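You operate a simulated robot arm through the tools that you are given. There is no shell and no other tool. Be economical: measure what you need, move in short steps, check, and stop when the job is done.

You are at the controls of a simulated robot arm. One attempt, no reset.

TASK
Swap the used 50 ml barrel in the pump for a fresh 20 ml one and start it again.
Fine: the pump stands on the small bench; fresh means the plunger is drawn out; the used one goes in the barrel tray.

Only the result counts: the job must be done as asked and must still hold three seconds after the hand-in. Knocking over, shifting, dropping, spilling or breaking anything else fails it.

THE ROBOT
A 7-joint arm with a two-finger parallel gripper, fixed in place. Base frame: the origin is at the foot of the arm, x ahead of it, y to its left, z up; the work surface is at about z = 880. Lengths are in mm, angles in degrees, forces in N, time in s.
With the tool pointing down near the work surface it reaches from about 360 to 780 mm from the base axis. Its first joint turns from -166.0 to 166.0 degrees. Payload 3.91 kg.
The tool frame sits at the grasp point between the pads (the TCP): z along the fingers, y along the line on which they close. The tips reach 30 mm beyond it. The gripper opens to 110 mm. The fingers are 20 mm wide and 10 mm thick; the gripper's body (48 by 112 mm) begins 55 mm behind the TCP.
Orientation is that of the tool frame in the base frame, as a unit quaternion [x, y, z, w]. With the fingers straight down and closing along the base's y, the tool's x points along the base's -x, its y along +y and its z along -z.

THE INTERFACE
- The arm moves only by the tool move_arm. Its arguments are lists of equal length, an entry for each row: "linear": the shift along the base's x, y, z in mm, a list of three; "rotation": the turn, a rotation vector about the base's x, y, z in degrees, a list of three; "hand": the finger opening in mm, from 0 to 110. In form: {"linear": [[x, y, z], ...], "rotation": [[ax, ay, az], ...], "hand": [hand, ...]}. A call has 1 to 20 rows; each row shifts and turns the commanded pose from where the row before left it. Rows are played at 5 a second. More than 50 mm and 8.6 degrees between two rows, or a gripper value outside its range, and nothing of the call is played. A pose out of reach is approached as far as the arm can. The call stops where the force on the tool passes 90 N (or 10 N more than at its start, if that is more) or the arm is blocked; 0.2 s more then pass. The fingers move at their own pace (about 153 mm/s each) and stop on an object; they squeeze with about 31 N. The grip force told is the motor's: it shows also when the fingers shut on nothing. Time passes only in rows, and 0.2 s behind the last, so rows that do not move let the fingers close. The reply holds the time, the measured pose of the TCP, the force on the tool along the base axes, the opening and the grip force, in the units named above and with some noise, with the torque about the TCP (base axes, N m) and any sound that the robot's microphone picked up.
- Cameras (640 x 400 px; columns grow to the right, rows downward): "scene" is fixed at [219.4, 500.5, 1621.3]; the picture's right is [-0.49, -0.87, 0.00], its down [-0.83, 0.47, -0.30] and it looks along [0.26, -0.15, -0.95] (base axes); focal length 320 px, centre (320, 200). "wrist" rides on the gripper at [77, 7, -114] in the tool frame; the picture's right is [-0.09, 1.00, 0.00], its down [-0.80, -0.07, -0.59] and it looks along [-0.59, -0.05, 0.80] (tool axes); focal length 270 px, centre (320, 200). There is no depth. A picture from a camera that has moved, and an enlarged one, comes with that camera's place and axes in the base frame and with its lens.
- grab_frame(camera): a new picture of that camera. No time passes.
- lift_body(by): slides the trunk up (or, below 0, down) by that many mm; the arm rides with it, the base frame stays. It gives what a move gives, with no picture.
- inspect(camera, box): a new picture of the part [left, top, right, bottom] of that camera's present view, enlarged. No time passes.
- hand_in(): hands the job in; it is judged then, once.

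Work in short steps. Places have to be worked out from the pictures, the camera data and where the tool is seen: move nearer, look again, correct. Check each grasp and each placing, and mend what went wrong. You have 120 turns and 64 pictures in all, those below and enlarged ones among them. Open the gripper and draw the arm clear of the work before you hand the job in, unless the task says otherwise; then end with one line.

The tools are called after "Request:" by a JSON object that holds its "api" and its "payload". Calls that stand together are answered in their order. move_arm: Moves the arm, as the interface text tells. Its arguments: {"type":"object","properties":{"linear":{"type":"array"},"rotation":{"type":"array"},"hand":{"type":"array"}},"required":["linear","rotation","hand"]} The other tools are called the same way: lift_body (by) slides the trunk up or down; grab_frame (camera) takes a picture; inspect (camera, box) takes an enlarged picture of a part of a camera's view; hand_in () hands the job in.

At the start:

```text
t: 0.0
tool_pos: [180.5, 361.3, 1171.9]
ee_rot: [0.0, 1.0, 0.0, -0.001]
ft_force: [-0.6, -0.7, 0.4]
moment: [0.0, 0.03, 0.01]
finger_gap: 110.1
grip_force: 0.2
trunk travel left (down, up): [-575.0, 35.0]
```

scene: 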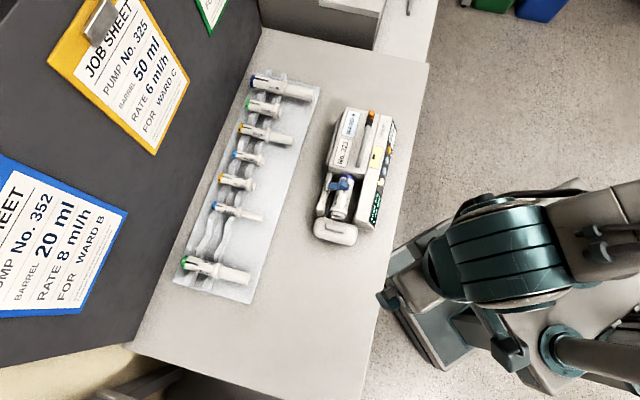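
wrist: 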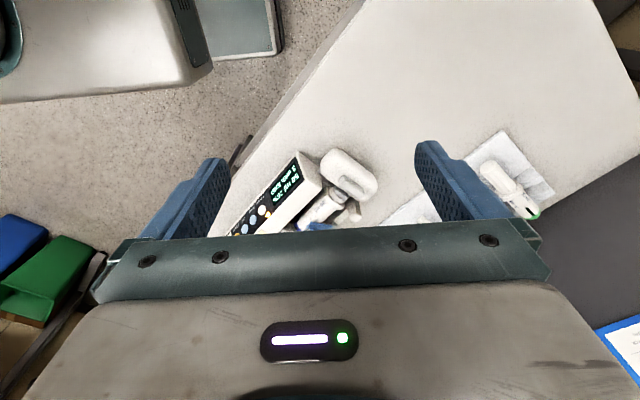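

I start by enlarging the pump, the barrel tray and the job sheets.

Request:
{"api": "inspect", "payload": {"camera": "scene", "box": [290, 90, 418, 250]}}

Request:
{"api": "inspect", "payload": {"camera": "scene", "box": [170, 60, 330, 180]}}

Request:
{"api": "inspect", "payload": {"camera": "scene", "box": [160, 160, 320, 310]}}

Request:
{"api": "inspect", "payload": {"camera": "scene", "box": [0, 0, 320, 320]}}

```text
2.50 times, centred on (354, 170) of scene
camera zoom: at [219.4, 500.5, 1621.3], right [-0.49, -0.87, 0.0], down [-0.83, 0.47, -0.3], along [0.26, -0.15, -0.95], focal length 799 px, centre (235, 275)
```

zoom: 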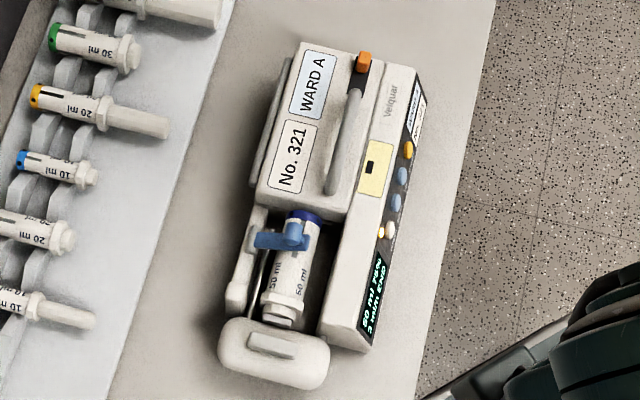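

```text
3.33 times, centred on (250, 120) of scene
camera zoom: at [219.4, 500.5, 1621.3], right [-0.49, -0.87, 0.0], down [-0.83, 0.47, -0.3], along [0.26, -0.15, -0.95], focal length 1066 px, centre (553, 467)
```

zoom: 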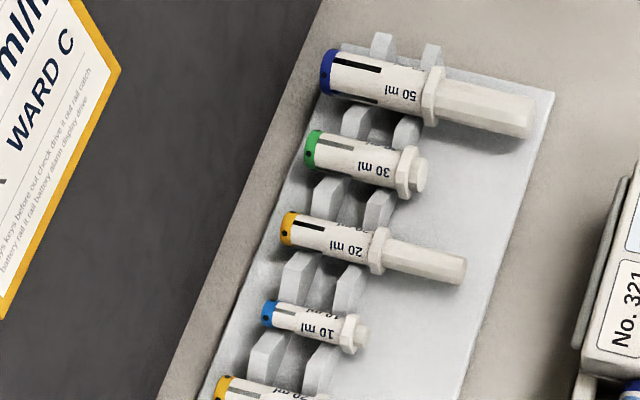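

```text
2.67 times, centred on (240, 235) of scene
camera zoom: at [219.4, 500.5, 1621.3], right [-0.49, -0.87, 0.0], down [-0.83, 0.47, -0.3], along [0.26, -0.15, -0.95], focal length 852 px, centre (533, 107)
```

zoom: 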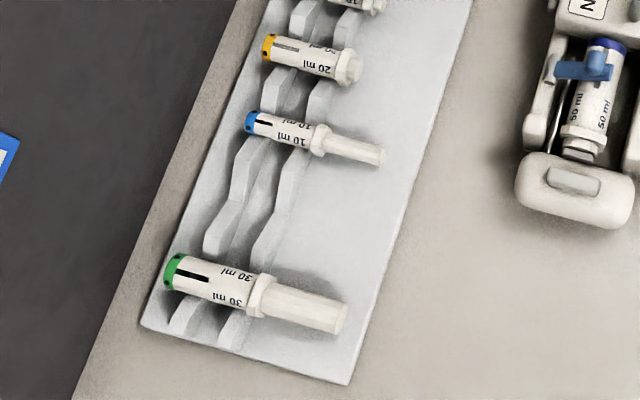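

```text
1.25 times, centred on (160, 160) of scene
camera zoom: at [219.4, 500.5, 1621.3], right [-0.49, -0.87, 0.0], down [-0.83, 0.47, -0.3], along [0.26, -0.15, -0.95], focal length 400 px, centre (520, 250)
```

zoom: 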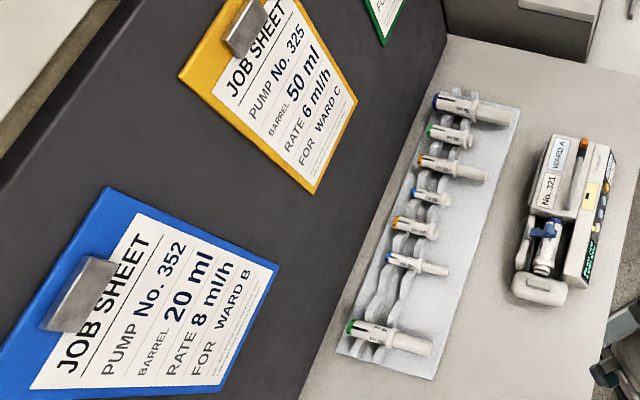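

The pump is No. 321 (Ward A). The fresh 20 ml barrel should be the orange-capped one with its plunger drawn out, at about (640, 420). The empty cradle looks to be between the small blue-capped barrel and the large green-capped one. I'll bring the wrist camera over the pump for a closer look.

Request:
{"api": "move_arm", "payload": {"linear": [[40, -14, -12], [40, -14, -12], [40, -14, -12], [40, -14, -12], [40, -14, -12], [40, -14, -12], [0, 0, 0]], "rotation": [[0, 0, 8], [0, 0, 8], [0, 0, 8], [0, 0, 8], [0, 0, 8], [0, 0, 7], [0, 0, 0]], "hand": [110, 110, 110, 110, 110, 110, 110]}}

Request:
{"api": "grab_frame", "payload": {"camera": "wrist"}}

```text
t: 1.6
tool_pos: [421.8, 276.8, 1100.0]
ee_rot: [-0.4, 0.917, 0.0, 0.0]
ft_force: [-0.4, 0.5, -0.4]
moment: [-0.02, 0.04, -0.01]
finger_gap: 109.9
grip_force: 0.0
trunk travel left (down, up): [-575.0, 35.0]
```

```text
57 pictures are left
camera wrist: at [364.3, 225.3, 1215.5], right [-0.67, 0.74, 0.0], down [0.6, 0.54, 0.59], along [0.44, 0.4, -0.8], focal length 270 px, centre (320, 200)
```

wrist: 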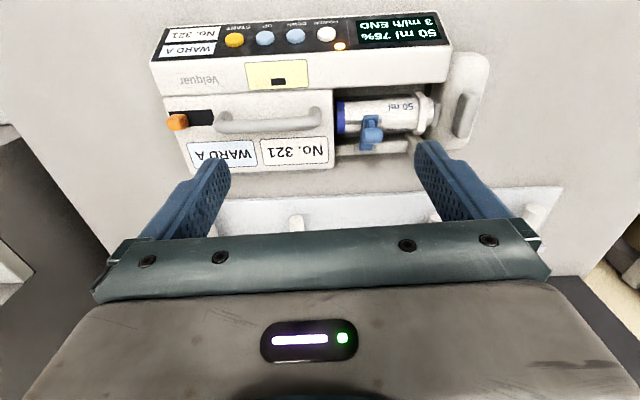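

Good view. I'll enlarge the controls and the barrel area, and get detail of the whole top.

Request:
{"api": "inspect", "payload": {"camera": "wrist", "box": [140, 0, 300, 100]}}

Request:
{"api": "inspect", "payload": {"camera": "wrist", "box": [280, 0, 440, 100]}}

Request:
{"api": "inspect", "payload": {"camera": "wrist", "box": [320, 40, 500, 170]}}

```text
4.00 times, centred on (220, 50) of wrist
camera zoom: at [364.3, 225.3, 1215.5], right [-0.67, 0.74, 0.0], down [0.6, 0.54, 0.59], along [0.44, 0.4, -0.8], focal length 1081 px, centre (720, 800)
```

zoom: 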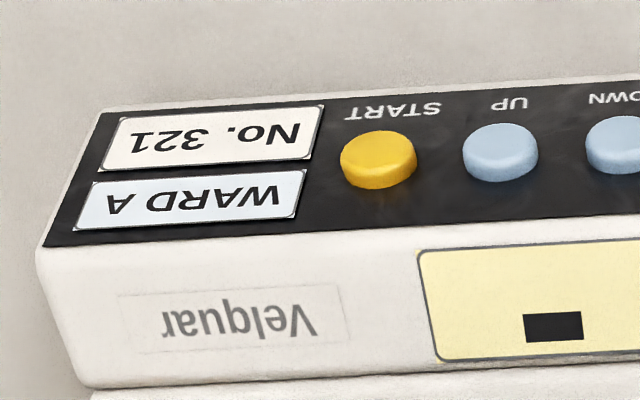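

```text
4.00 times, centred on (360, 50) of wrist
camera zoom: at [364.3, 225.3, 1215.5], right [-0.67, 0.74, 0.0], down [0.6, 0.54, 0.59], along [0.44, 0.4, -0.8], focal length 1081 px, centre (160, 800)
```

zoom: 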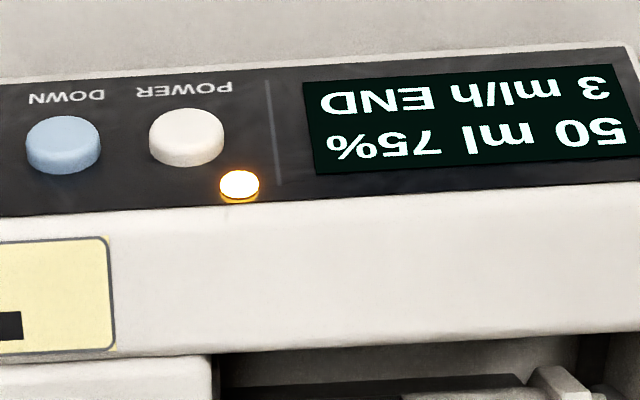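

```text
3.08 times, centred on (410, 105) of wrist
camera zoom: at [364.3, 225.3, 1215.5], right [-0.67, 0.74, 0.0], down [0.6, 0.54, 0.59], along [0.44, 0.4, -0.8], focal length 832 px, centre (43, 492)
```

zoom: 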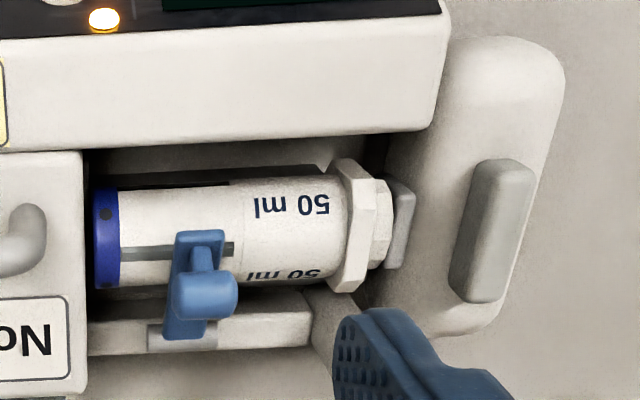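

The display reads "50 ml 75% / 3 ml/h END", and the keys are START, UP, DOWN and POWER. The right job sheet for No. 321 may be the green one on the wall, so I'll tilt the hand up to read it before touching anything.

Request:
{"api": "move_arm", "payload": {"linear": [[0, 0, 10], [0, 0, 10], [0, 0, 10], [0, 0, 10], [13, 4, 5], [13, 4, 5], [13, 4, 5], [13, 4, 5], [13, 4, 5], [13, 4, 5], [13, 4, 5], [13, 4, 5], [13, 4, 0], [0, 0, 0]], "rotation": [[0, 0, -7.5], [0, 0, -7.5], [0, 0, -7.5], [0, 0, -7.5], [2.42, -7.95, 0], [2.42, -7.95, 0], [2.42, -7.95, 0], [2.42, -7.95, 0], [2.42, -7.95, 0], [2.42, -7.95, 0], [2.42, -7.95, 0], [2.42, -7.95, 0], [2.42, -7.95, 0], [0, 0, 0]], "hand": [110, 110, 110, 110, 110, 110, 110, 110, 110, 110, 110, 110, 110, 110]}}

Request:
{"api": "grab_frame", "payload": {"camera": "wrist"}}

```text
t: 4.6
tool_pos: [537.5, 313.7, 1179.5]
ee_rot: [-0.118, 0.785, 0.09, 0.601]
ft_force: [-0.1, 0.2, -0.6]
moment: [0.04, -0.02, 0.02]
finger_gap: 110.1
grip_force: 0.1
trunk travel left (down, up): [-575.0, 35.0]
```

```text
53 pictures are left
camera wrist: at [410.8, 282.6, 1135.4], right [-0.27, 0.96, 0.08], down [-0.33, -0.17, 0.93], along [0.91, 0.22, 0.36], focal length 270 px, centre (320, 200)
```

wrist: 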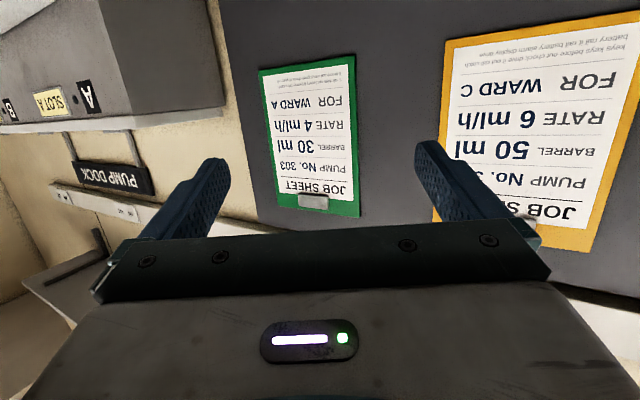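

No sheet names pump 321: they cover 303, 325 and 352, so the pump's rate of 3 ml/h stays as it is. I'll undo the tilt and look down at the trough, clamp and drive block from the drive end, with the fingers set across the barrel.

Request:
{"api": "move_arm", "payload": {"linear": [[-13, -4, -5], [-13, -4, -5], [-13, -4, -5], [-13, -4, -5], [-13, -4, -5], [-13, -4, -5], [-13, -4, -5], [-13, -4, -5], [-13, -4, 0], [-2.5, 6, -12], [-2.5, 6, -12], [-2.5, 6, -12], [-2.5, 6, -12], [-2.5, 6, -12], [-2.5, 6, -12], [-2.5, 6, -12], [-2.5, 6, -12], [0, 0, 0]], "rotation": [[-2.42, 7.95, 0], [-2.42, 7.95, 0], [-2.42, 7.95, 0], [-2.42, 7.95, 0], [-2.42, 7.95, 0], [-2.42, 7.95, 0], [-2.42, 7.95, 0], [-2.42, 7.95, 0], [-2.42, 7.95, 0], [0, 0, -7.7], [0, 0, -7.7], [0, 0, -7.7], [0, 0, -7.7], [0, 0, -7.7], [0, 0, -7.7], [0, 0, -7.7], [0, 0, -7.7], [0, 0, 0]], "hand": [110, 110, 110, 110, 110, 110, 110, 110, 110, 110, 110, 110, 110, 110, 110, 110, 110, 110]}}

Request:
{"api": "grab_frame", "payload": {"camera": "wrist"}}

```text
t: 8.4
tool_pos: [400.8, 325.0, 1043.9]
ee_rot: [0.38, 0.925, -0.001, 0.0]
ft_force: [0.3, -0.9, 0.6]
moment: [-0.01, -0.01, 0.0]
finger_gap: 109.9
grip_force: 0.1
trunk travel left (down, up): [-575.0, 35.0]
```

```text
52 pictures are left
camera wrist: at [350.9, 384.5, 1158.7], right [0.76, 0.65, 0.0], down [0.52, -0.61, 0.59], along [0.38, -0.45, -0.8], focal length 270 px, centre (320, 200)
```

wrist: 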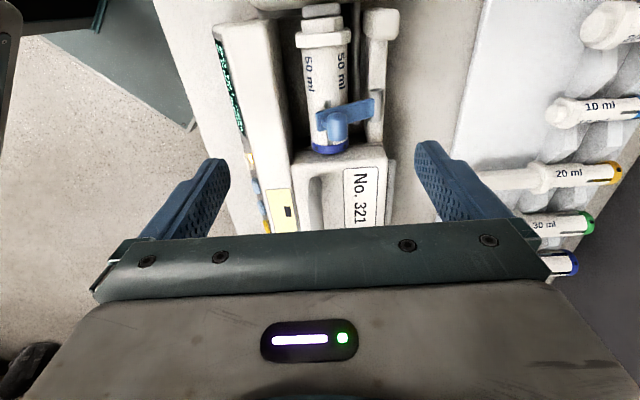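

The barrel lies between the display unit and a side rail. I'll enlarge the trough.

Request:
{"api": "inspect", "payload": {"camera": "wrist", "box": [240, 0, 420, 160]}}

Request:
{"api": "inspect", "payload": {"camera": "scene", "box": [305, 160, 385, 250]}}

```text
2.50 times, centred on (330, 80) of wrist
camera zoom: at [350.9, 384.5, 1158.7], right [0.76, 0.65, 0.0], down [0.52, -0.61, 0.59], along [0.38, -0.45, -0.8], focal length 676 px, centre (295, 500)
```

zoom: 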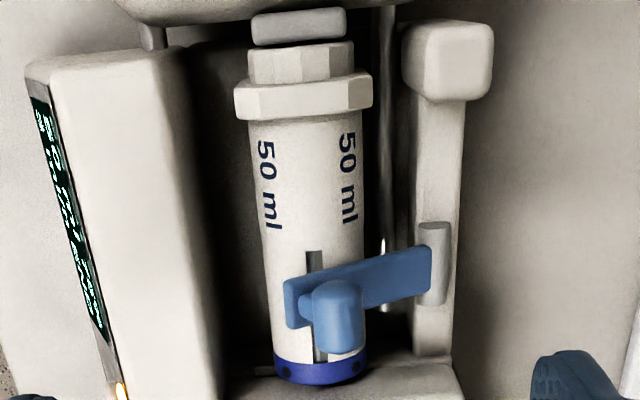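

```text
4.44 times, centred on (345, 205) of scene
camera zoom: at [219.4, 500.5, 1621.3], right [-0.49, -0.87, 0.0], down [-0.83, 0.47, -0.3], along [0.26, -0.15, -0.95], focal length 1421 px, centre (209, 178)
```

zoom: 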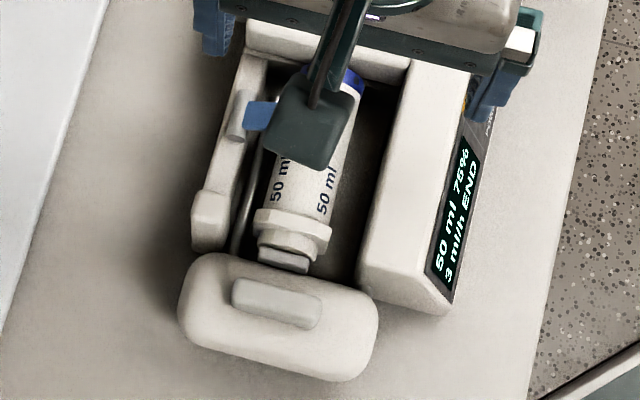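

Triangulating gives the clamp knob top at about (405, 339, 966). Its hinge pin is parallel to the barrel at about (433, 361, 923), so the clamp swings up and outward. I'll close the fingers, come down on the display side of the knob and push it outward.

Request:
{"api": "move_arm", "payload": {"linear": [[-8, -3, 0], [-9, -4, -15], [0, 0, -20], [0, 0, -20], [0, 0, 0]], "rotation": [[0, 0, 0], [0, 0, 0], [0, 0, 0], [0, 0, 0], [0, 0, 0]], "hand": [0, 0, 0, 0, 0]}}

Request:
{"api": "inspect", "payload": {"camera": "wrist", "box": [220, 0, 460, 240]}}

```text
t: 9.6
tool_pos: [381.2, 319.1, 988.2]
ee_rot: [0.38, 0.925, 0.0, -0.001]
ft_force: [-0.3, 0.3, 0.1]
moment: [-0.01, -0.02, -0.02]
finger_gap: 0.0
grip_force: 31.2
trunk travel left (down, up): [-575.0, 35.0]
```

```text
1.67 times, centred on (340, 120) of wrist
camera zoom: at [332.5, 379.2, 1103.0], right [0.76, 0.65, 0.0], down [0.52, -0.61, 0.59], along [0.39, -0.45, -0.8], focal length 450 px, centre (287, 333)
```

zoom: 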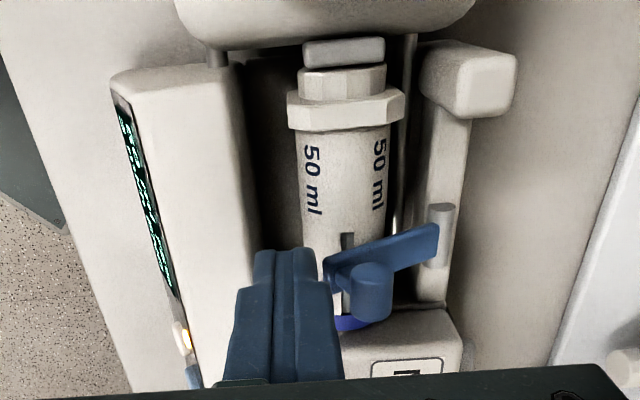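

The fingertips are beside the knob. I push outward along the across-barrel direction in small steps, rising slightly to follow the swing.

Request:
{"api": "move_arm", "payload": {"linear": [[7, 7, 0], [4, 4, 0], [4, 4, 1], [4, 4, 1], [4, 4, 1], [4, 4, 1], [0, 0, 0]], "rotation": [[0, 0, 0], [0, 0, 0], [0, 0, 0], [0, 0, 0], [0, 0, 0], [0, 0, 0], [0, 0, 0]], "hand": [0, 0, 0, 0, 0, 0, 0]}}

Request:
{"api": "inspect", "payload": {"camera": "wrist", "box": [220, 0, 460, 240]}}

```text
t: 11.2
tool_pos: [410.4, 344.1, 992.7]
ee_rot: [0.38, 0.925, 0.0, -0.001]
ft_force: [-3.2, -2.4, 2.2]
moment: [-0.11, 0.03, -0.09]
finger_gap: 0.0
grip_force: 30.9
trunk travel left (down, up): [-575.0, 35.0]
```

```text
1.67 times, centred on (340, 120) of wrist
camera zoom: at [360.3, 404.5, 1108.2], right [0.76, 0.65, 0.0], down [0.52, -0.61, 0.59], along [0.39, -0.45, -0.8], focal length 450 px, centre (287, 333)
```

zoom: 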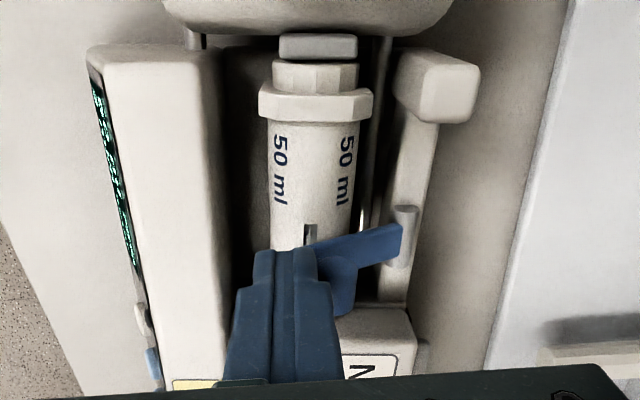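

The clamp is swinging with about 4 N of force. I continue.

Request:
{"api": "move_arm", "payload": {"linear": [[5, 5, 1], [5, 5, 1], [5, 5, 0], [5, 5, 0], [5, 5, 0], [5, 5, 0], [0, 0, 0]], "rotation": [[0, 0, 0], [0, 0, 0], [0, 0, 0], [0, 0, 0], [0, 0, 0], [0, 0, 0], [0, 0, 0]], "hand": [0, 0, 0, 0, 0, 0, 0]}}

Request:
{"api": "inspect", "payload": {"camera": "wrist", "box": [220, 0, 460, 240]}}

```text
t: 12.8
tool_pos: [441.1, 374.2, 994.5]
ee_rot: [0.38, 0.925, 0.001, 0.001]
ft_force: [-3.9, -3.5, 4.3]
moment: [-0.11, 0.06, -0.03]
finger_gap: 0.1
grip_force: 30.8
trunk travel left (down, up): [-575.0, 35.0]
```

```text
1.67 times, centred on (340, 120) of wrist
camera zoom: at [390.4, 434.6, 1109.9], right [0.76, 0.65, 0.0], down [0.52, -0.61, 0.59], along [0.39, -0.45, -0.8], focal length 450 px, centre (287, 333)
```

zoom: 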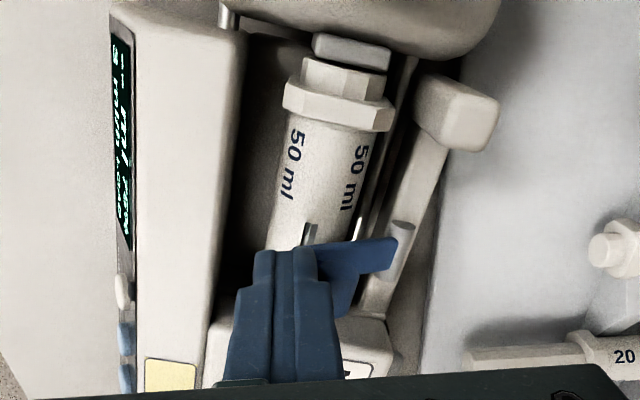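

The pump appears to have turned under the push, so I'm stopping to check with the scene camera.

Request:
{"api": "inspect", "payload": {"camera": "scene", "box": [290, 90, 418, 250]}}

```text
2.50 times, centred on (354, 170) of scene
camera zoom: at [219.4, 500.5, 1621.3], right [-0.49, -0.87, 0.0], down [-0.83, 0.47, -0.3], along [0.26, -0.15, -0.95], focal length 799 px, centre (235, 275)
```

zoom: 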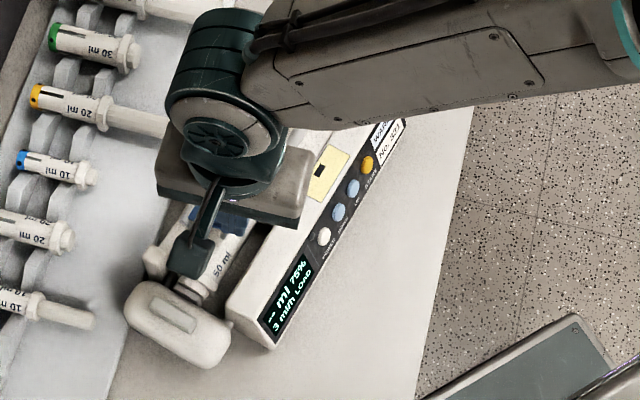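

The pump slid and turned while the display changed to "-- ml LOAD", so the clamp is at least partly open. I back off, rise and look at the actual state.

Request:
{"api": "move_arm", "payload": {"linear": [[-4, -4, 5], [-3, -3, 30], [-10, 10, 30], [-10, 10, 20], [0, 0, 0]], "rotation": [[0, 0, 0], [0, 0, 0], [0, 0, 0], [0, 0, 0], [0, 0, 0]], "hand": [0, 0, 0, 0, 0]}}

Request:
{"api": "grab_frame", "payload": {"camera": "wrist"}}

Request:
{"api": "inspect", "payload": {"camera": "wrist", "box": [220, 0, 460, 180]}}

```text
t: 14.0
tool_pos: [414.7, 388.8, 1080.4]
ee_rot: [0.379, 0.926, 0.0, 0.001]
ft_force: [-0.4, -0.5, 0.8]
moment: [-0.01, 0.0, 0.03]
finger_gap: 0.0
grip_force: 30.7
trunk travel left (down, up): [-575.0, 35.0]
```

```text
45 pictures are left
camera wrist: at [364.4, 447.4, 1195.6], right [0.76, 0.65, 0.0], down [0.52, -0.61, 0.59], along [0.38, -0.45, -0.8], focal length 270 px, centre (320, 200)
```

wrist: 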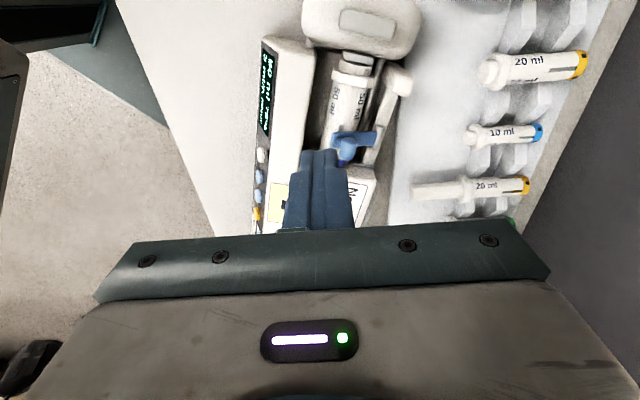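

```text
2.22 times, centred on (340, 90) of wrist
camera zoom: at [364.4, 447.4, 1195.6], right [0.76, 0.65, 0.0], down [0.52, -0.61, 0.59], along [0.38, -0.45, -0.8], focal length 601 px, centre (276, 444)
```

zoom: 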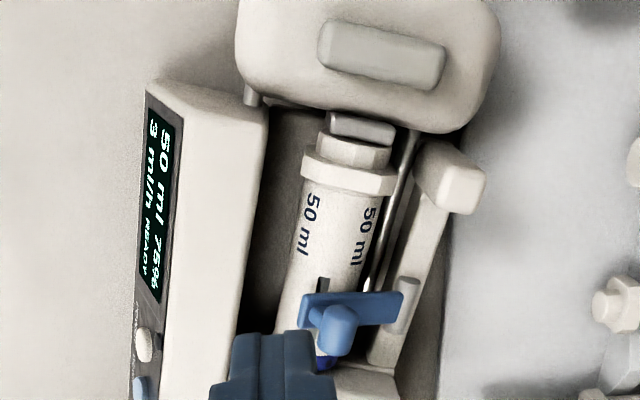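

The clamp sprang back: the display reads "50 ml READY" again. The pump slid about 80 mm and turned about −8°, so sideways pushes move it. I'll put it back by gripping the top handle, and later open the clamp by gripping its knob and following its arc. First I need a look at the handle.

Request:
{"api": "move_arm", "payload": {"linear": [[25, -27.5, -5], [25, -27.5, -5], [25, -27.5, -5], [24, -27.5, -5], [0, 0, 0]], "rotation": [[0, 0, -2], [0, 0, -2], [0, 0, -2], [0, 0, -2], [0, 0, 0]], "hand": [60, 60, 60, 60, 60]}}

Request:
{"api": "grab_frame", "payload": {"camera": "wrist"}}

Request:
{"api": "grab_frame", "payload": {"camera": "scene"}}

```text
t: 15.2
tool_pos: [514.6, 280.5, 1059.0]
ee_rot: [0.443, 0.896, 0.0, 0.0]
ft_force: [1.1, -0.4, -0.8]
moment: [0.01, 0.0, 0.0]
finger_gap: 60.0
grip_force: 0.0
trunk travel left (down, up): [-575.0, 35.0]
```

```text
43 pictures are left
camera wrist: at [472.1, 346.0, 1174.1], right [0.84, 0.54, 0.0], down [0.43, -0.68, 0.59], along [0.32, -0.5, -0.8], focal length 270 px, centre (320, 200)
```

wrist: 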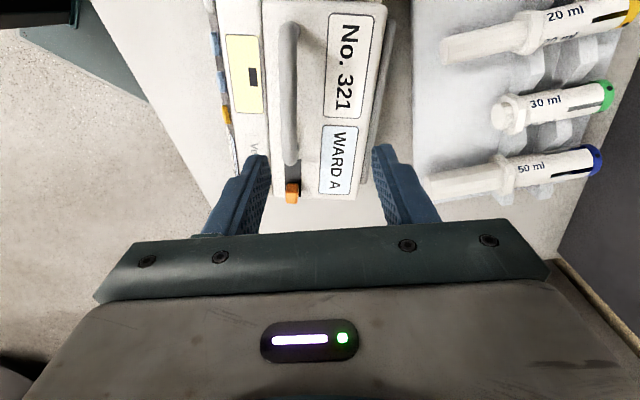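

```text
42 pictures are left
```

scene: 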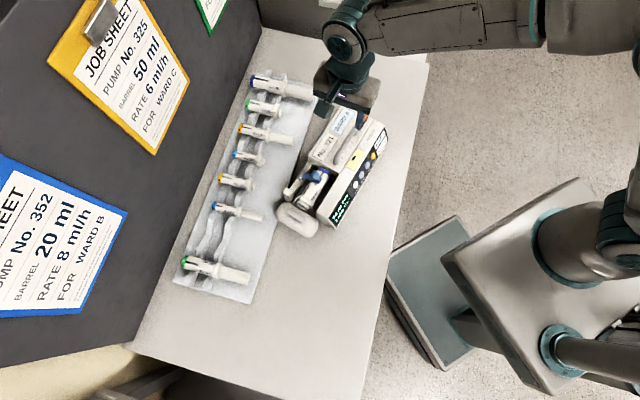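

The front edge and the handle both show a rotation of about −17°, with the handle's middle now near (484, 287, 969). I'll line the fingers up across the handle and descend partway to check alignment.

Request:
{"api": "move_arm", "payload": {"linear": [[-15, 3, -10], [-15.6, 3.5, -20], [0, 0, -20], [0, 0, 0]], "rotation": [[0, 0, -4], [0, 0, -4], [0, 0, 0], [0, 0, 0]], "hand": [45, 45, 45, 45]}}

Request:
{"api": "grab_frame", "payload": {"camera": "wrist"}}

```text
t: 16.2
tool_pos: [481.8, 284.5, 1009.0]
ee_rot: [0.504, 0.864, 0.0, -0.001]
ft_force: [0.5, 0.0, 0.2]
moment: [0.02, 0.0, 0.03]
finger_gap: 45.2
grip_force: 0.0
trunk travel left (down, up): [-575.0, 35.0]
```

```text
41 pictures are left
camera wrist: at [450.9, 356.0, 1124.3], right [0.91, 0.41, 0.0], down [0.33, -0.73, 0.59], along [0.24, -0.54, -0.8], focal length 270 px, centre (320, 200)
```

wrist: 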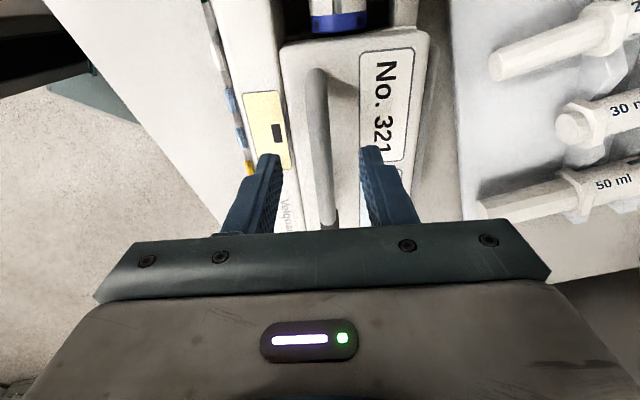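

The handle is centred between the fingers and aligned. I descend to straddle it and close.

Request:
{"api": "move_arm", "payload": {"linear": [[0, 0, -7], [0, 0, -7], [0, 0, -6], [0, 0, 0], [0, 0, 0], [0, 0, 0]], "rotation": [[0, 0, 0], [0, 0, 0], [0, 0, 0], [0, 0, 0], [0, 0, 0], [0, 0, 0]], "hand": [45, 45, 45, 30, 0, 0]}}

```text
t: 17.6
tool_pos: [483.2, 286.2, 989.4]
ee_rot: [0.504, 0.864, 0.0, -0.001]
ft_force: [4.8, 2.5, 0.4]
moment: [-0.01, -0.13, -0.08]
finger_gap: 11.6
grip_force: 31.3
trunk travel left (down, up): [-575.0, 35.0]
```

The handle is gripped at 11.6 mm. I drag and turn the pump back to its starting pose: +16.8° and (−23, −37).

Request:
{"api": "move_arm", "payload": {"linear": [[-4, -6, 0], [-4, -6, 0], [-4, -6, 0], [-4, -6, 0], [-4, -6, 0], [-3, -7, 0], [0, 0, 0]], "rotation": [[0, 0, 2.8], [0, 0, 2.8], [0, 0, 2.8], [0, 0, 2.8], [0, 0, 2.8], [0, 0, 2.8], [0, 0, 0]], "hand": [0, 0, 0, 0, 0, 0, 0]}}

Request:
{"api": "grab_frame", "payload": {"camera": "scene"}}

```text
t: 19.2
tool_pos: [457.1, 248.0, 989.4]
ee_rot: [0.372, 0.928, 0.0, 0.0]
ft_force: [-0.8, 3.1, 0.6]
moment: [0.09, 0.04, -0.15]
finger_gap: 11.6
grip_force: 30.9
trunk travel left (down, up): [-575.0, 35.0]
```

```text
40 pictures are left
```

scene: 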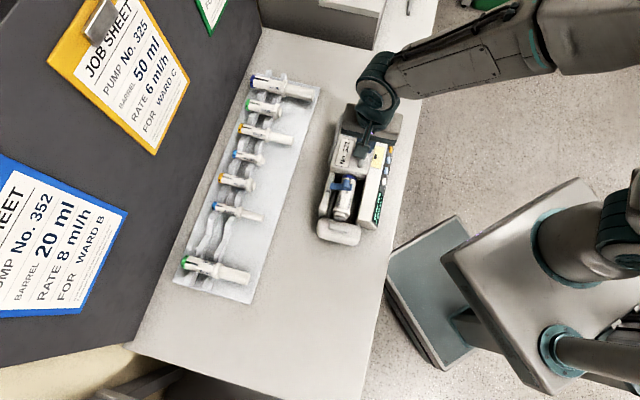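

That's nearly the original pose. I compare with the first enlarged view to fine-tune.

Request:
{"api": "inspect", "payload": {"camera": "scene", "box": [290, 90, 418, 250]}}

```text
2.50 times, centred on (354, 170) of scene
camera zoom: at [219.4, 500.5, 1621.3], right [-0.49, -0.87, 0.0], down [-0.83, 0.47, -0.3], along [0.26, -0.15, -0.95], focal length 799 px, centre (235, 275)
```

zoom: 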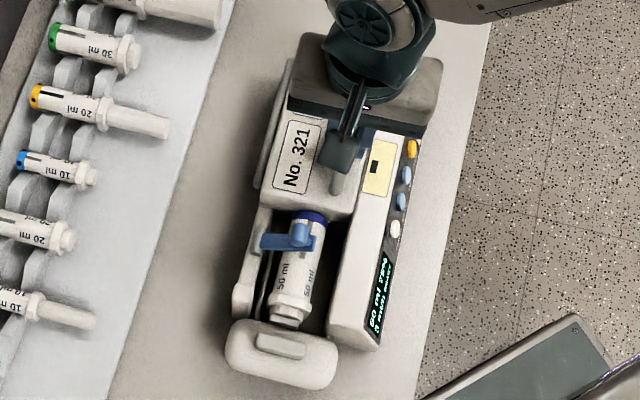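

It's about 7 px off, which is a shift of (+3, +5.5) mm, with the yaw matching. I correct that, release and rise.

Request:
{"api": "move_arm", "payload": {"linear": [[1.6, 2.8, 0], [1.6, 2.8, 0], [0, 0, 0], [0, 0, 0], [0, 0, 0], [0, 0, 20], [0, 0, 25], [0, 0, 0]], "rotation": [[0, 0, 0], [0, 0, 0], [0, 0, 0], [0, 0, 0], [0, 0, 0], [0, 0, 0], [0, 0, 0], [0, 0, 0]], "hand": [0, 0, 0, 30, 40, 40, 40, 40]}}

Request:
{"api": "inspect", "payload": {"camera": "scene", "box": [290, 90, 418, 250]}}

```text
t: 21.0
tool_pos: [462.7, 252.6, 1035.5]
ee_rot: [0.373, 0.928, 0.0, 0.0]
ft_force: [-0.9, -0.4, 0.4]
moment: [-0.01, -0.02, -0.01]
finger_gap: 40.1
grip_force: 0.0
trunk travel left (down, up): [-575.0, 35.0]
```

```text
2.50 times, centred on (354, 170) of scene
camera zoom: at [219.4, 500.5, 1621.3], right [-0.49, -0.87, 0.0], down [-0.83, 0.47, -0.3], along [0.26, -0.15, -0.95], focal length 799 px, centre (235, 275)
```

zoom: 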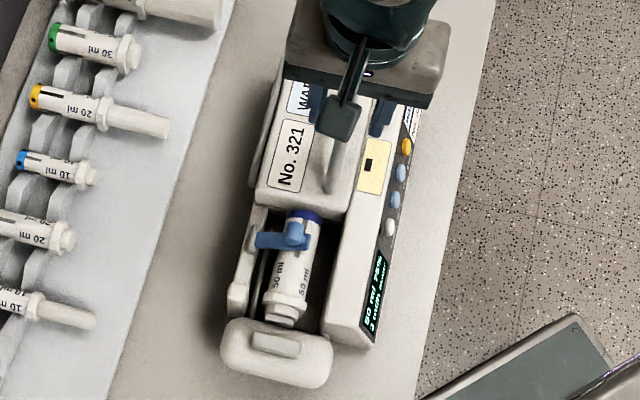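

The pump is back within about 2 px of the start. Next I turn the hand by about 89° so the fingers close along the barrel, above the clamp knob at about (404, 338).

Request:
{"api": "move_arm", "payload": {"linear": [[-5, 7, 5], [-5, 7, 5], [-5, 7, 5], [-5, 7, 5], [-5, 7, 0], [-5, 7, 0], [-5, 7, 0], [-5, 7, -5], [-5, 7, -5], [-5, 7, -5], [-5, 8, 0], [-4, 8, 0], [0, 0, 0]], "rotation": [[0, 0, 7.45], [0, 0, 7.45], [0, 0, 7.45], [0, 0, 7.45], [0, 0, 7.45], [0, 0, 7.45], [0, 0, 7.45], [0, 0, 7.45], [0, 0, 7.45], [0, 0, 7.45], [0, 0, 7.45], [0, 0, 7.45], [0, 0, 0]], "hand": [40, 40, 40, 40, 40, 40, 40, 40, 40, 40, 40, 40, 40]}}

Request:
{"api": "inspect", "payload": {"camera": "wrist", "box": [220, 20, 460, 240]}}

```text
t: 23.8
tool_pos: [403.3, 341.3, 1039.8]
ee_rot: [-0.388, 0.921, 0.0, 0.0]
ft_force: [-0.4, 0.7, 0.2]
moment: [0.0, 0.02, 0.0]
finger_gap: 39.9
grip_force: 0.0
trunk travel left (down, up): [-575.0, 35.0]
```

```text
1.82 times, centred on (340, 130) of wrist
camera zoom: at [345.4, 290.6, 1154.8], right [-0.65, 0.76, 0.0], down [0.61, 0.52, 0.59], along [0.45, 0.39, -0.8], focal length 491 px, centre (284, 327)
```

zoom: 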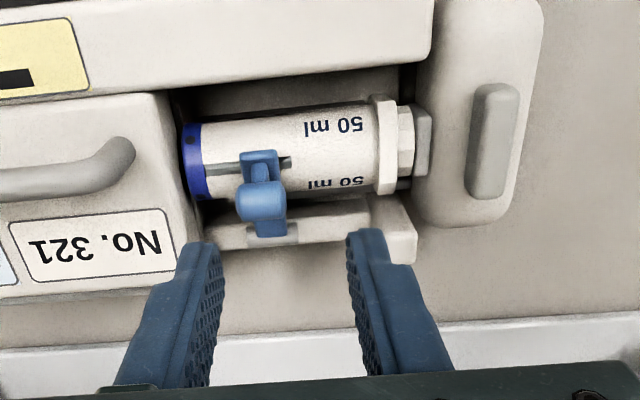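

The knob is about 9 mm further along the barrel axis than the hand centre. I shift there, descend with a narrow opening and check.

Request:
{"api": "move_arm", "payload": {"linear": [[6.5, -6.3, 0], [0, 0, -20], [0, 0, -15], [0, 0, -10], [0, 0, 0]], "rotation": [[0, 0, 0], [0, 0, 0], [0, 0, 0], [0, 0, 0], [0, 0, 0]], "hand": [32, 32, 32, 32, 32]}}

Request:
{"api": "inspect", "payload": {"camera": "wrist", "box": [220, 20, 460, 240]}}

```text
t: 25.0
tool_pos: [410.1, 333.8, 994.9]
ee_rot: [-0.387, 0.922, 0.0, 0.0]
ft_force: [0.6, 0.4, 0.8]
moment: [0.03, 0.0, -0.03]
finger_gap: 31.9
grip_force: 0.1
trunk travel left (down, up): [-575.0, 35.0]
```

```text
1.82 times, centred on (340, 130) of wrist
camera zoom: at [352.0, 283.4, 1109.3], right [-0.65, 0.76, 0.0], down [0.61, 0.52, 0.59], along [0.45, 0.39, -0.8], focal length 491 px, centre (284, 327)
```

zoom: 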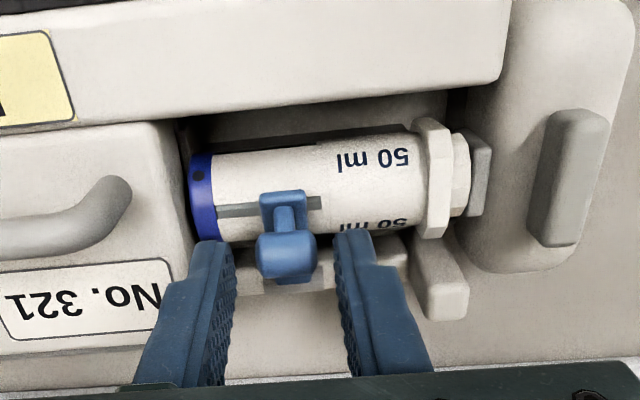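

The knob is centred between the tips. I descend 9 mm and grip it.

Request:
{"api": "move_arm", "payload": {"linear": [[0, 0, -5], [0, 0, -4], [0, 0, 0], [0, 0, 0], [0, 0, 0]], "rotation": [[0, 0, 0], [0, 0, 0], [0, 0, 0], [0, 0, 0], [0, 0, 0]], "hand": [32, 32, 20, 0, 0]}}

Request:
{"api": "inspect", "payload": {"camera": "wrist", "box": [220, 20, 460, 240]}}

```text
t: 26.2
tool_pos: [410.4, 333.4, 985.7]
ee_rot: [-0.388, 0.922, 0.0, 0.0]
ft_force: [-1.4, 0.6, 0.0]
moment: [-0.08, 0.04, -0.03]
finger_gap: 20.0
grip_force: 30.6
trunk travel left (down, up): [-575.0, 35.0]
```

```text
1.82 times, centred on (340, 130) of wrist
camera zoom: at [351.3, 284.0, 1100.0], right [-0.65, 0.76, 0.0], down [0.61, 0.52, 0.59], along [0.45, 0.39, -0.8], focal length 491 px, centre (284, 327)
```

zoom: 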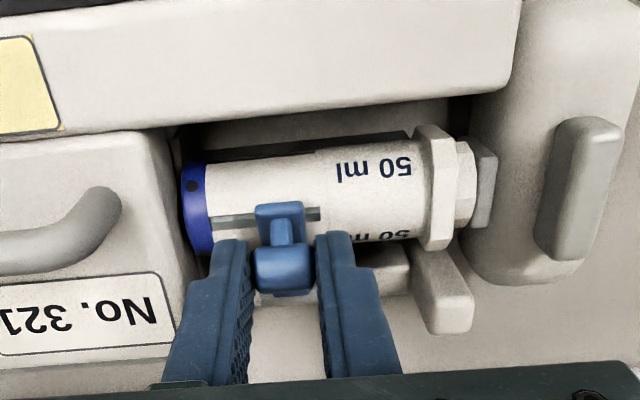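

The knob is held at 20 mm. I swing it about the hinge, tilting the hand with it, and check after two steps.

Request:
{"api": "move_arm", "payload": {"linear": [[3.4, 3.5, 2.5], [3.4, 3.4, 2.1], [3.5, 3.6, 1.7], [3.6, 3.7, 1.3], [0, 0, 0]], "rotation": [[-3.03, 2.98, 0], [-3.03, 2.97, 0], [-3.03, 2.98, 0], [-3.03, 2.97, 0], [0, 0, 0]], "hand": [0, 0, 0, 0, 0]}}

Request:
{"api": "inspect", "payload": {"camera": "scene", "box": [290, 90, 418, 250]}}

```text
t: 27.4
tool_pos: [424.0, 347.7, 992.5]
ee_rot: [-0.383, 0.912, -0.057, -0.136]
ft_force: [-0.7, 0.7, 0.2]
moment: [0.05, 0.0, -0.01]
finger_gap: 19.8
grip_force: 31.0
trunk travel left (down, up): [-575.0, 35.0]
```

```text
2.50 times, centred on (354, 170) of scene
camera zoom: at [219.4, 500.5, 1621.3], right [-0.49, -0.87, 0.0], down [-0.83, 0.47, -0.3], along [0.26, -0.15, -0.95], focal length 799 px, centre (235, 275)
```

zoom: 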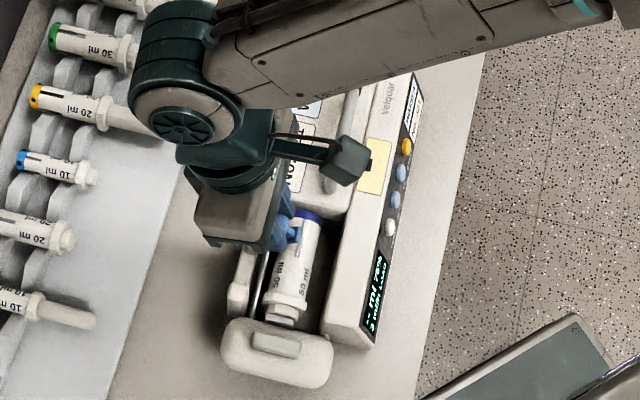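

The clamp is lifting with almost no force, the pump is still, and the display shows LOAD. I continue the swing.

Request:
{"api": "move_arm", "payload": {"linear": [[3.7, 3.8, 1.0], [3.7, 3.8, 0.6], [3.7, 3.8, 0.1], [3.75, 3.8, -0.2], [3.7, 3.8, -0.6], [3.7, 3.7, -1.0], [3.6, 3.7, -1.4], [3.5, 3.6, -1.8], [0, 0, 0]], "rotation": [[-3.03, 2.98, 0], [-3.03, 2.97, 0], [-3.03, 2.98, 0], [-3.03, 2.97, 0], [-3.03, 2.97, 0], [-3.03, 2.98, 0], [-3.03, 2.97, 0], [-3.03, 2.97, 0], [0, 0, 0]], "hand": [0, 0, 0, 0, 0, 0, 0, 0, 0]}}

Request:
{"api": "inspect", "payload": {"camera": "wrist", "box": [220, 20, 460, 240]}}

```text
t: 29.4
tool_pos: [452.3, 375.6, 990.7]
ee_rot: [-0.353, 0.839, -0.16, -0.382]
ft_force: [1.1, 1.5, 0.0]
moment: [0.12, -0.1, 0.03]
finger_gap: 19.6
grip_force: 30.7
trunk travel left (down, up): [-575.0, 35.0]
```

```text
1.82 times, centred on (340, 130) of wrist
camera zoom: at [472.4, 406.4, 1124.2], right [-0.67, 0.74, -0.07], down [0.73, 0.65, -0.21], along [-0.11, -0.19, -0.97], focal length 491 px, centre (284, 327)
```

zoom: 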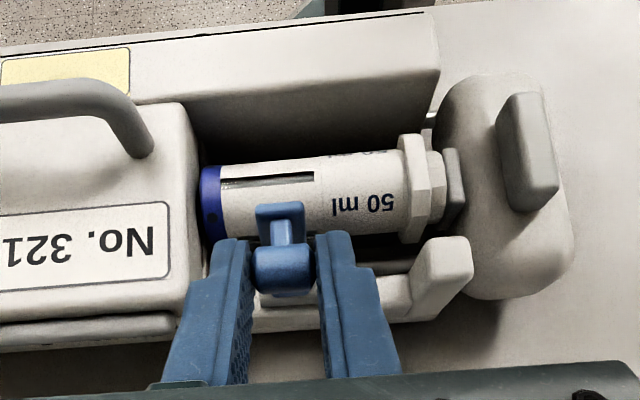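

Still force-free, about 50° open. I continue to about 85°.

Request:
{"api": "move_arm", "payload": {"linear": [[3.4, 3.5, -2.1], [3.3, 3.35, -2.5], [3.15, 3.2, -2.9], [3.0, 3.05, -3.2], [2.85, 2.9, -3.4], [2.65, 2.7, -3.8], [0, 0, 0]], "rotation": [[-3.03, 2.98, 0], [-3.03, 2.97, 0], [-3.03, 2.98, 0], [-3.03, 2.97, 0], [-3.03, 2.97, 0], [-3.03, 2.98, 0], [0, 0, 0]], "hand": [0, 0, 0, 0, 0, 0, 0]}}

Request:
{"api": "inspect", "payload": {"camera": "wrist", "box": [220, 20, 460, 240]}}

```text
t: 31.0
tool_pos: [452.5, 375.8, 989.6]
ee_rot: [-0.352, 0.839, -0.159, -0.382]
ft_force: [1.7, 0.6, 0.0]
moment: [0.08, -0.12, 0.04]
finger_gap: 20.1
grip_force: 30.7
out of reach, approached as far as the arm can: row 1, 2, 3, 4, 5, 6
trunk travel left (down, up): [-575.0, 35.0]
```

```text
1.82 times, centred on (340, 130) of wrist
camera zoom: at [472.1, 406.3, 1124.1], right [-0.67, 0.74, -0.07], down [0.73, 0.65, -0.21], along [-0.11, -0.19, -0.97], focal length 491 px, centre (284, 327)
```

zoom: 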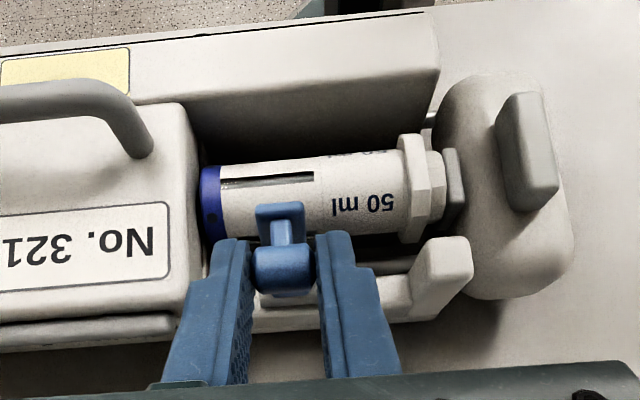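

That tilt is beyond the arm's reach. A zero row will tell me whether the command was left at the unreachable pose.

Request:
{"api": "move_arm", "payload": {"linear": [[0, 0, 0]], "rotation": [[0, 0, 0]], "hand": [0]}}

```text
t: 31.4
tool_pos: [451.3, 376.4, 991.8]
ee_rot: [-0.354, 0.839, -0.161, -0.381]
ft_force: [1.6, -1.0, -0.3]
moment: [0.04, -0.09, -0.02]
finger_gap: 19.7
grip_force: 31.0
trunk travel left (down, up): [-575.0, 35.0]
```

The command resets to the real pose. I continue the arc with translations only, letting the knob pivot between the pads.

Request:
{"api": "move_arm", "payload": {"linear": [[2.5, 2.5, -0.4], [2.4, 2.5, -0.7], [2.4, 2.4, -1.0], [2.4, 2.4, -1.1], [2.3, 2.3, -1.4], [2.2, 2.3, -1.6], [0, 0, 0]], "rotation": [[0, 0, 0], [0, 0, 0], [0, 0, 0], [0, 0, 0], [0, 0, 0], [0, 0, 0], [0, 0, 0]], "hand": [0, 0, 0, 0, 0, 0, 0]}}

Request:
{"api": "inspect", "payload": {"camera": "wrist", "box": [220, 20, 460, 240]}}

```text
t: 33.0
tool_pos: [457.0, 382.8, 990.4]
ee_rot: [-0.353, 0.841, -0.159, -0.379]
ft_force: [-2.6, -4.5, 6.5]
moment: [-0.38, 0.37, 0.07]
finger_gap: 19.7
grip_force: 31.1
out of reach, approached as far as the arm can: row 3, 4, 5
trunk travel left (down, up): [-575.0, 35.0]
```

```text
1.82 times, centred on (340, 130) of wrist
camera zoom: at [477.0, 412.0, 1123.9], right [-0.67, 0.74, -0.06], down [0.73, 0.65, -0.21], along [-0.11, -0.19, -0.98], focal length 491 px, centre (284, 327)
```

zoom: 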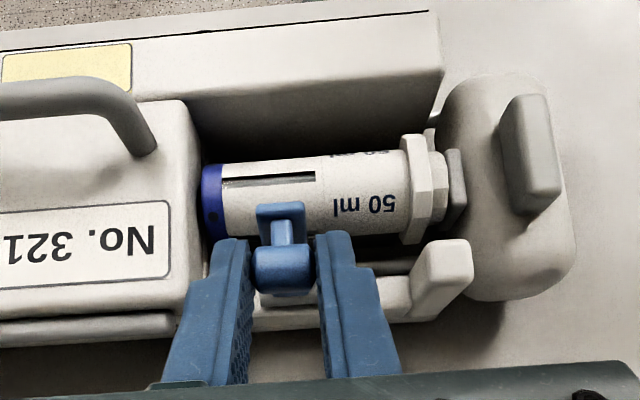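

The knob isn't pivoting freely in the pads, with a moment of about 0.5 N m. I'll see whether a gentler squeeze is possible by commanding an opening close to the knob size.

Request:
{"api": "move_arm", "payload": {"linear": [[0, 0, 0], [0, 0, 0]], "rotation": [[0, 0, 0], [0, 0, 0]], "hand": [19, 19.4]}}

Request:
{"api": "inspect", "payload": {"camera": "scene", "box": [290, 90, 418, 250]}}

```text
t: 33.6
tool_pos: [459.1, 383.0, 989.1]
ee_rot: [-0.353, 0.841, -0.158, -0.379]
ft_force: [1.8, -0.3, 1.7]
moment: [-0.01, 0.02, 0.03]
finger_gap: 20.1
grip_force: 29.2
trunk travel left (down, up): [-575.0, 35.0]
```

```text
2.50 times, centred on (354, 170) of scene
camera zoom: at [219.4, 500.5, 1621.3], right [-0.49, -0.87, 0.0], down [-0.83, 0.47, -0.3], along [0.26, -0.15, -0.95], focal length 799 px, centre (235, 275)
```

zoom: 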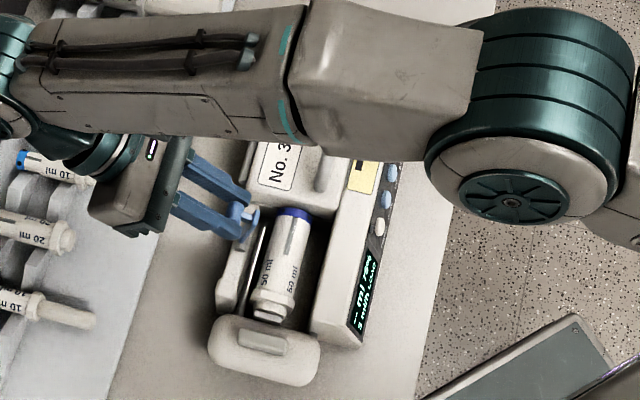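

The pump has moved only about 9 mm and the clamp is about 57° open. I release it to see whether it stays. If it falls shut, I'll regrip with the hand pre-tilted the other way so one rigid swing covers the full arc.

Request:
{"api": "move_arm", "payload": {"linear": [[0, 0, 0], [0, 0, 0], [0, 0, 0]], "rotation": [[0, 0, 0], [0, 0, 0], [0, 0, 0]], "hand": [28, 30, 30]}}

Request:
{"api": "inspect", "payload": {"camera": "wrist", "box": [220, 20, 460, 240]}}

```text
t: 34.4
tool_pos: [457.3, 382.8, 989.4]
ee_rot: [-0.354, 0.84, -0.159, -0.379]
ft_force: [-0.2, 0.6, -0.5]
moment: [-0.01, -0.01, 0.0]
finger_gap: 29.8
grip_force: 0.1
trunk travel left (down, up): [-575.0, 35.0]
```

```text
1.82 times, centred on (340, 130) of wrist
camera zoom: at [477.5, 412.8, 1122.6], right [-0.67, 0.74, -0.07], down [0.73, 0.65, -0.21], along [-0.11, -0.19, -0.98], focal length 491 px, centre (284, 327)
```

zoom: 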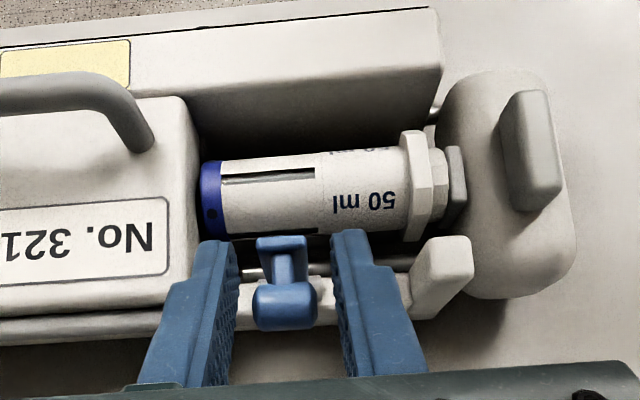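

After release the clamp swung further open by itself, so it's bistable. I move straight up out of it, then untilt.

Request:
{"api": "move_arm", "payload": {"linear": [[0, 0, 15], [0, 0, 20], [0, 0, 20], [-5, -5, 10], [-7, -7, 0], [-7, -7, 0], [-7, -7, 0], [-7, -7, 0], [-7, -7, 0], [-7, -7, 0], [0, 0, 0]], "rotation": [[0, 0, 0], [0, 0, 0], [0, 0, 0], [5.1, -5, 0], [5.1, -5, 0], [5.1, -5, 0], [5.1, -5, 0], [5.1, -5, 0], [5.1, -5, 0], [4.2, -4.1, 0], [0, 0, 0]], "hand": [30, 30, 40, 60, 60, 60, 60, 60, 60, 60, 60]}}

Request:
{"api": "grab_frame", "payload": {"camera": "wrist"}}

Request:
{"api": "inspect", "payload": {"camera": "scene", "box": [290, 90, 418, 250]}}

```text
t: 36.8
tool_pos: [411.3, 336.7, 998.8]
ee_rot: [-0.387, 0.922, 0.0, -0.001]
ft_force: [-0.8, -0.2, 0.6]
moment: [0.01, -0.03, 0.01]
finger_gap: 59.9
grip_force: 0.2
out of reach, approached as far as the arm can: row 1, 2, 3
trunk travel left (down, up): [-575.0, 35.0]
```

```text
28 pictures are left
camera wrist: at [352.2, 287.0, 1113.3], right [-0.65, 0.76, 0.0], down [0.61, 0.52, 0.59], along [0.45, 0.39, -0.8], focal length 270 px, centre (320, 200)
```

wrist: 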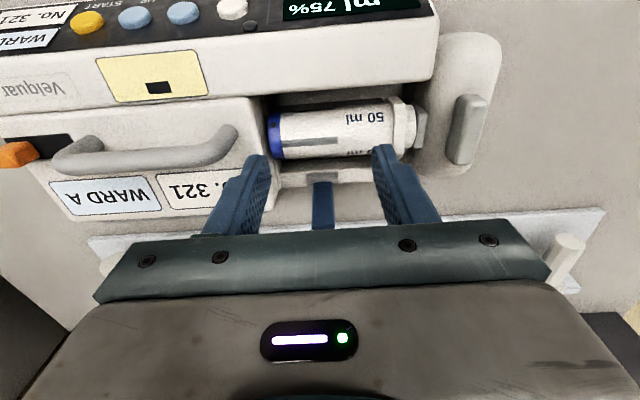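

```text
2.50 times, centred on (354, 170) of scene
camera zoom: at [219.4, 500.5, 1621.3], right [-0.49, -0.87, 0.0], down [-0.83, 0.47, -0.3], along [0.26, -0.15, -0.95], focal length 799 px, centre (235, 275)
```

zoom: 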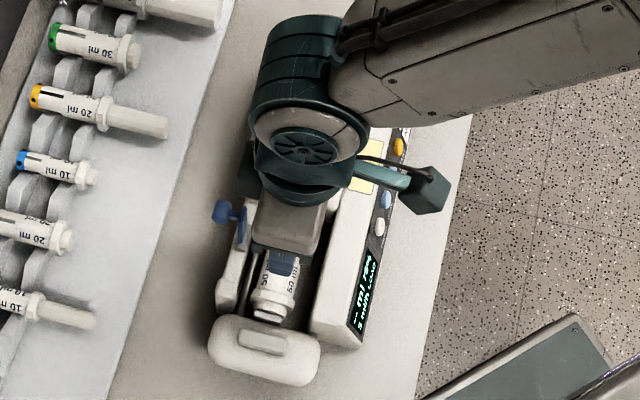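

The clamp is fully open and the display shows LOAD. The pump's axis is now at about −46°, and the release catch on the drive block is near (342, 403, 945). I move over it with the fingers closing along the barrel axis.

Request:
{"api": "move_arm", "payload": {"linear": [[-10, 10, 12], [-30, 28, 0], [-29, 28, -10], [0, 0, -12], [0, 0, 0]], "rotation": [[0, 0, 0], [0, 0, -0.5], [0, 0, -0.5], [0, 0, 0], [0, 0, 0]], "hand": [50, 50, 50, 45, 45]}}

Request:
{"api": "inspect", "payload": {"camera": "wrist", "box": [180, 0, 460, 230]}}

```text
t: 38.0
tool_pos: [342.5, 402.9, 987.7]
ee_rot: [-0.378, 0.926, -0.001, -0.001]
ft_force: [0.4, 0.1, 0.2]
moment: [-0.02, 0.0, 0.03]
finger_gap: 44.9
grip_force: 0.0
trunk travel left (down, up): [-575.0, 35.0]
```

```text
1.74 times, centred on (320, 115) of wrist
camera zoom: at [283.3, 353.9, 1102.0], right [-0.64, 0.77, 0.0], down [0.62, 0.51, 0.59], along [0.46, 0.38, -0.81], focal length 470 px, centre (320, 348)
```

zoom: 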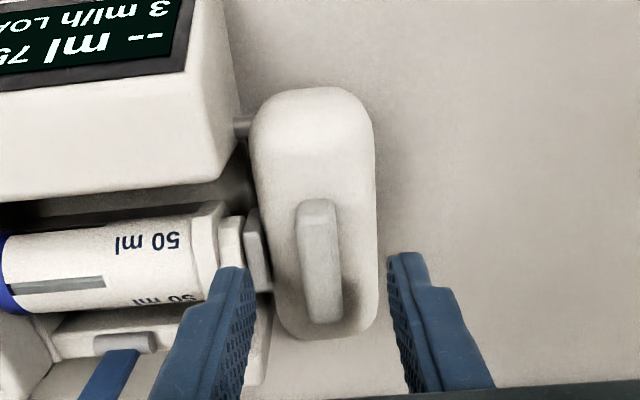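

The catch is centred, and it's a raised bar about 12 mm wide on top of the block. I narrow the opening so the tips stay over the block, come down beside the catch and close on it.

Request:
{"api": "move_arm", "payload": {"linear": [[0, 0, 0], [0, 0, -8], [0, 0, -5], [0, 0, -2], [0, 0, 0], [0, 0, 0], [0, 0, 0]], "rotation": [[0, 0, 0], [0, 0, 0], [0, 0, 0], [0, 0, 0], [0, 0, 0], [0, 0, 0], [0, 0, 0]], "hand": [24, 24, 24, 24, 12, 0, 0]}}

```text
t: 39.6
tool_pos: [341.9, 401.5, 974.6]
ee_rot: [-0.38, 0.925, 0.0, 0.0]
ft_force: [0.8, 0.2, -0.7]
moment: [0.17, -0.17, 0.26]
finger_gap: 13.5
grip_force: 31.2
trunk travel left (down, up): [-575.0, 35.0]
```

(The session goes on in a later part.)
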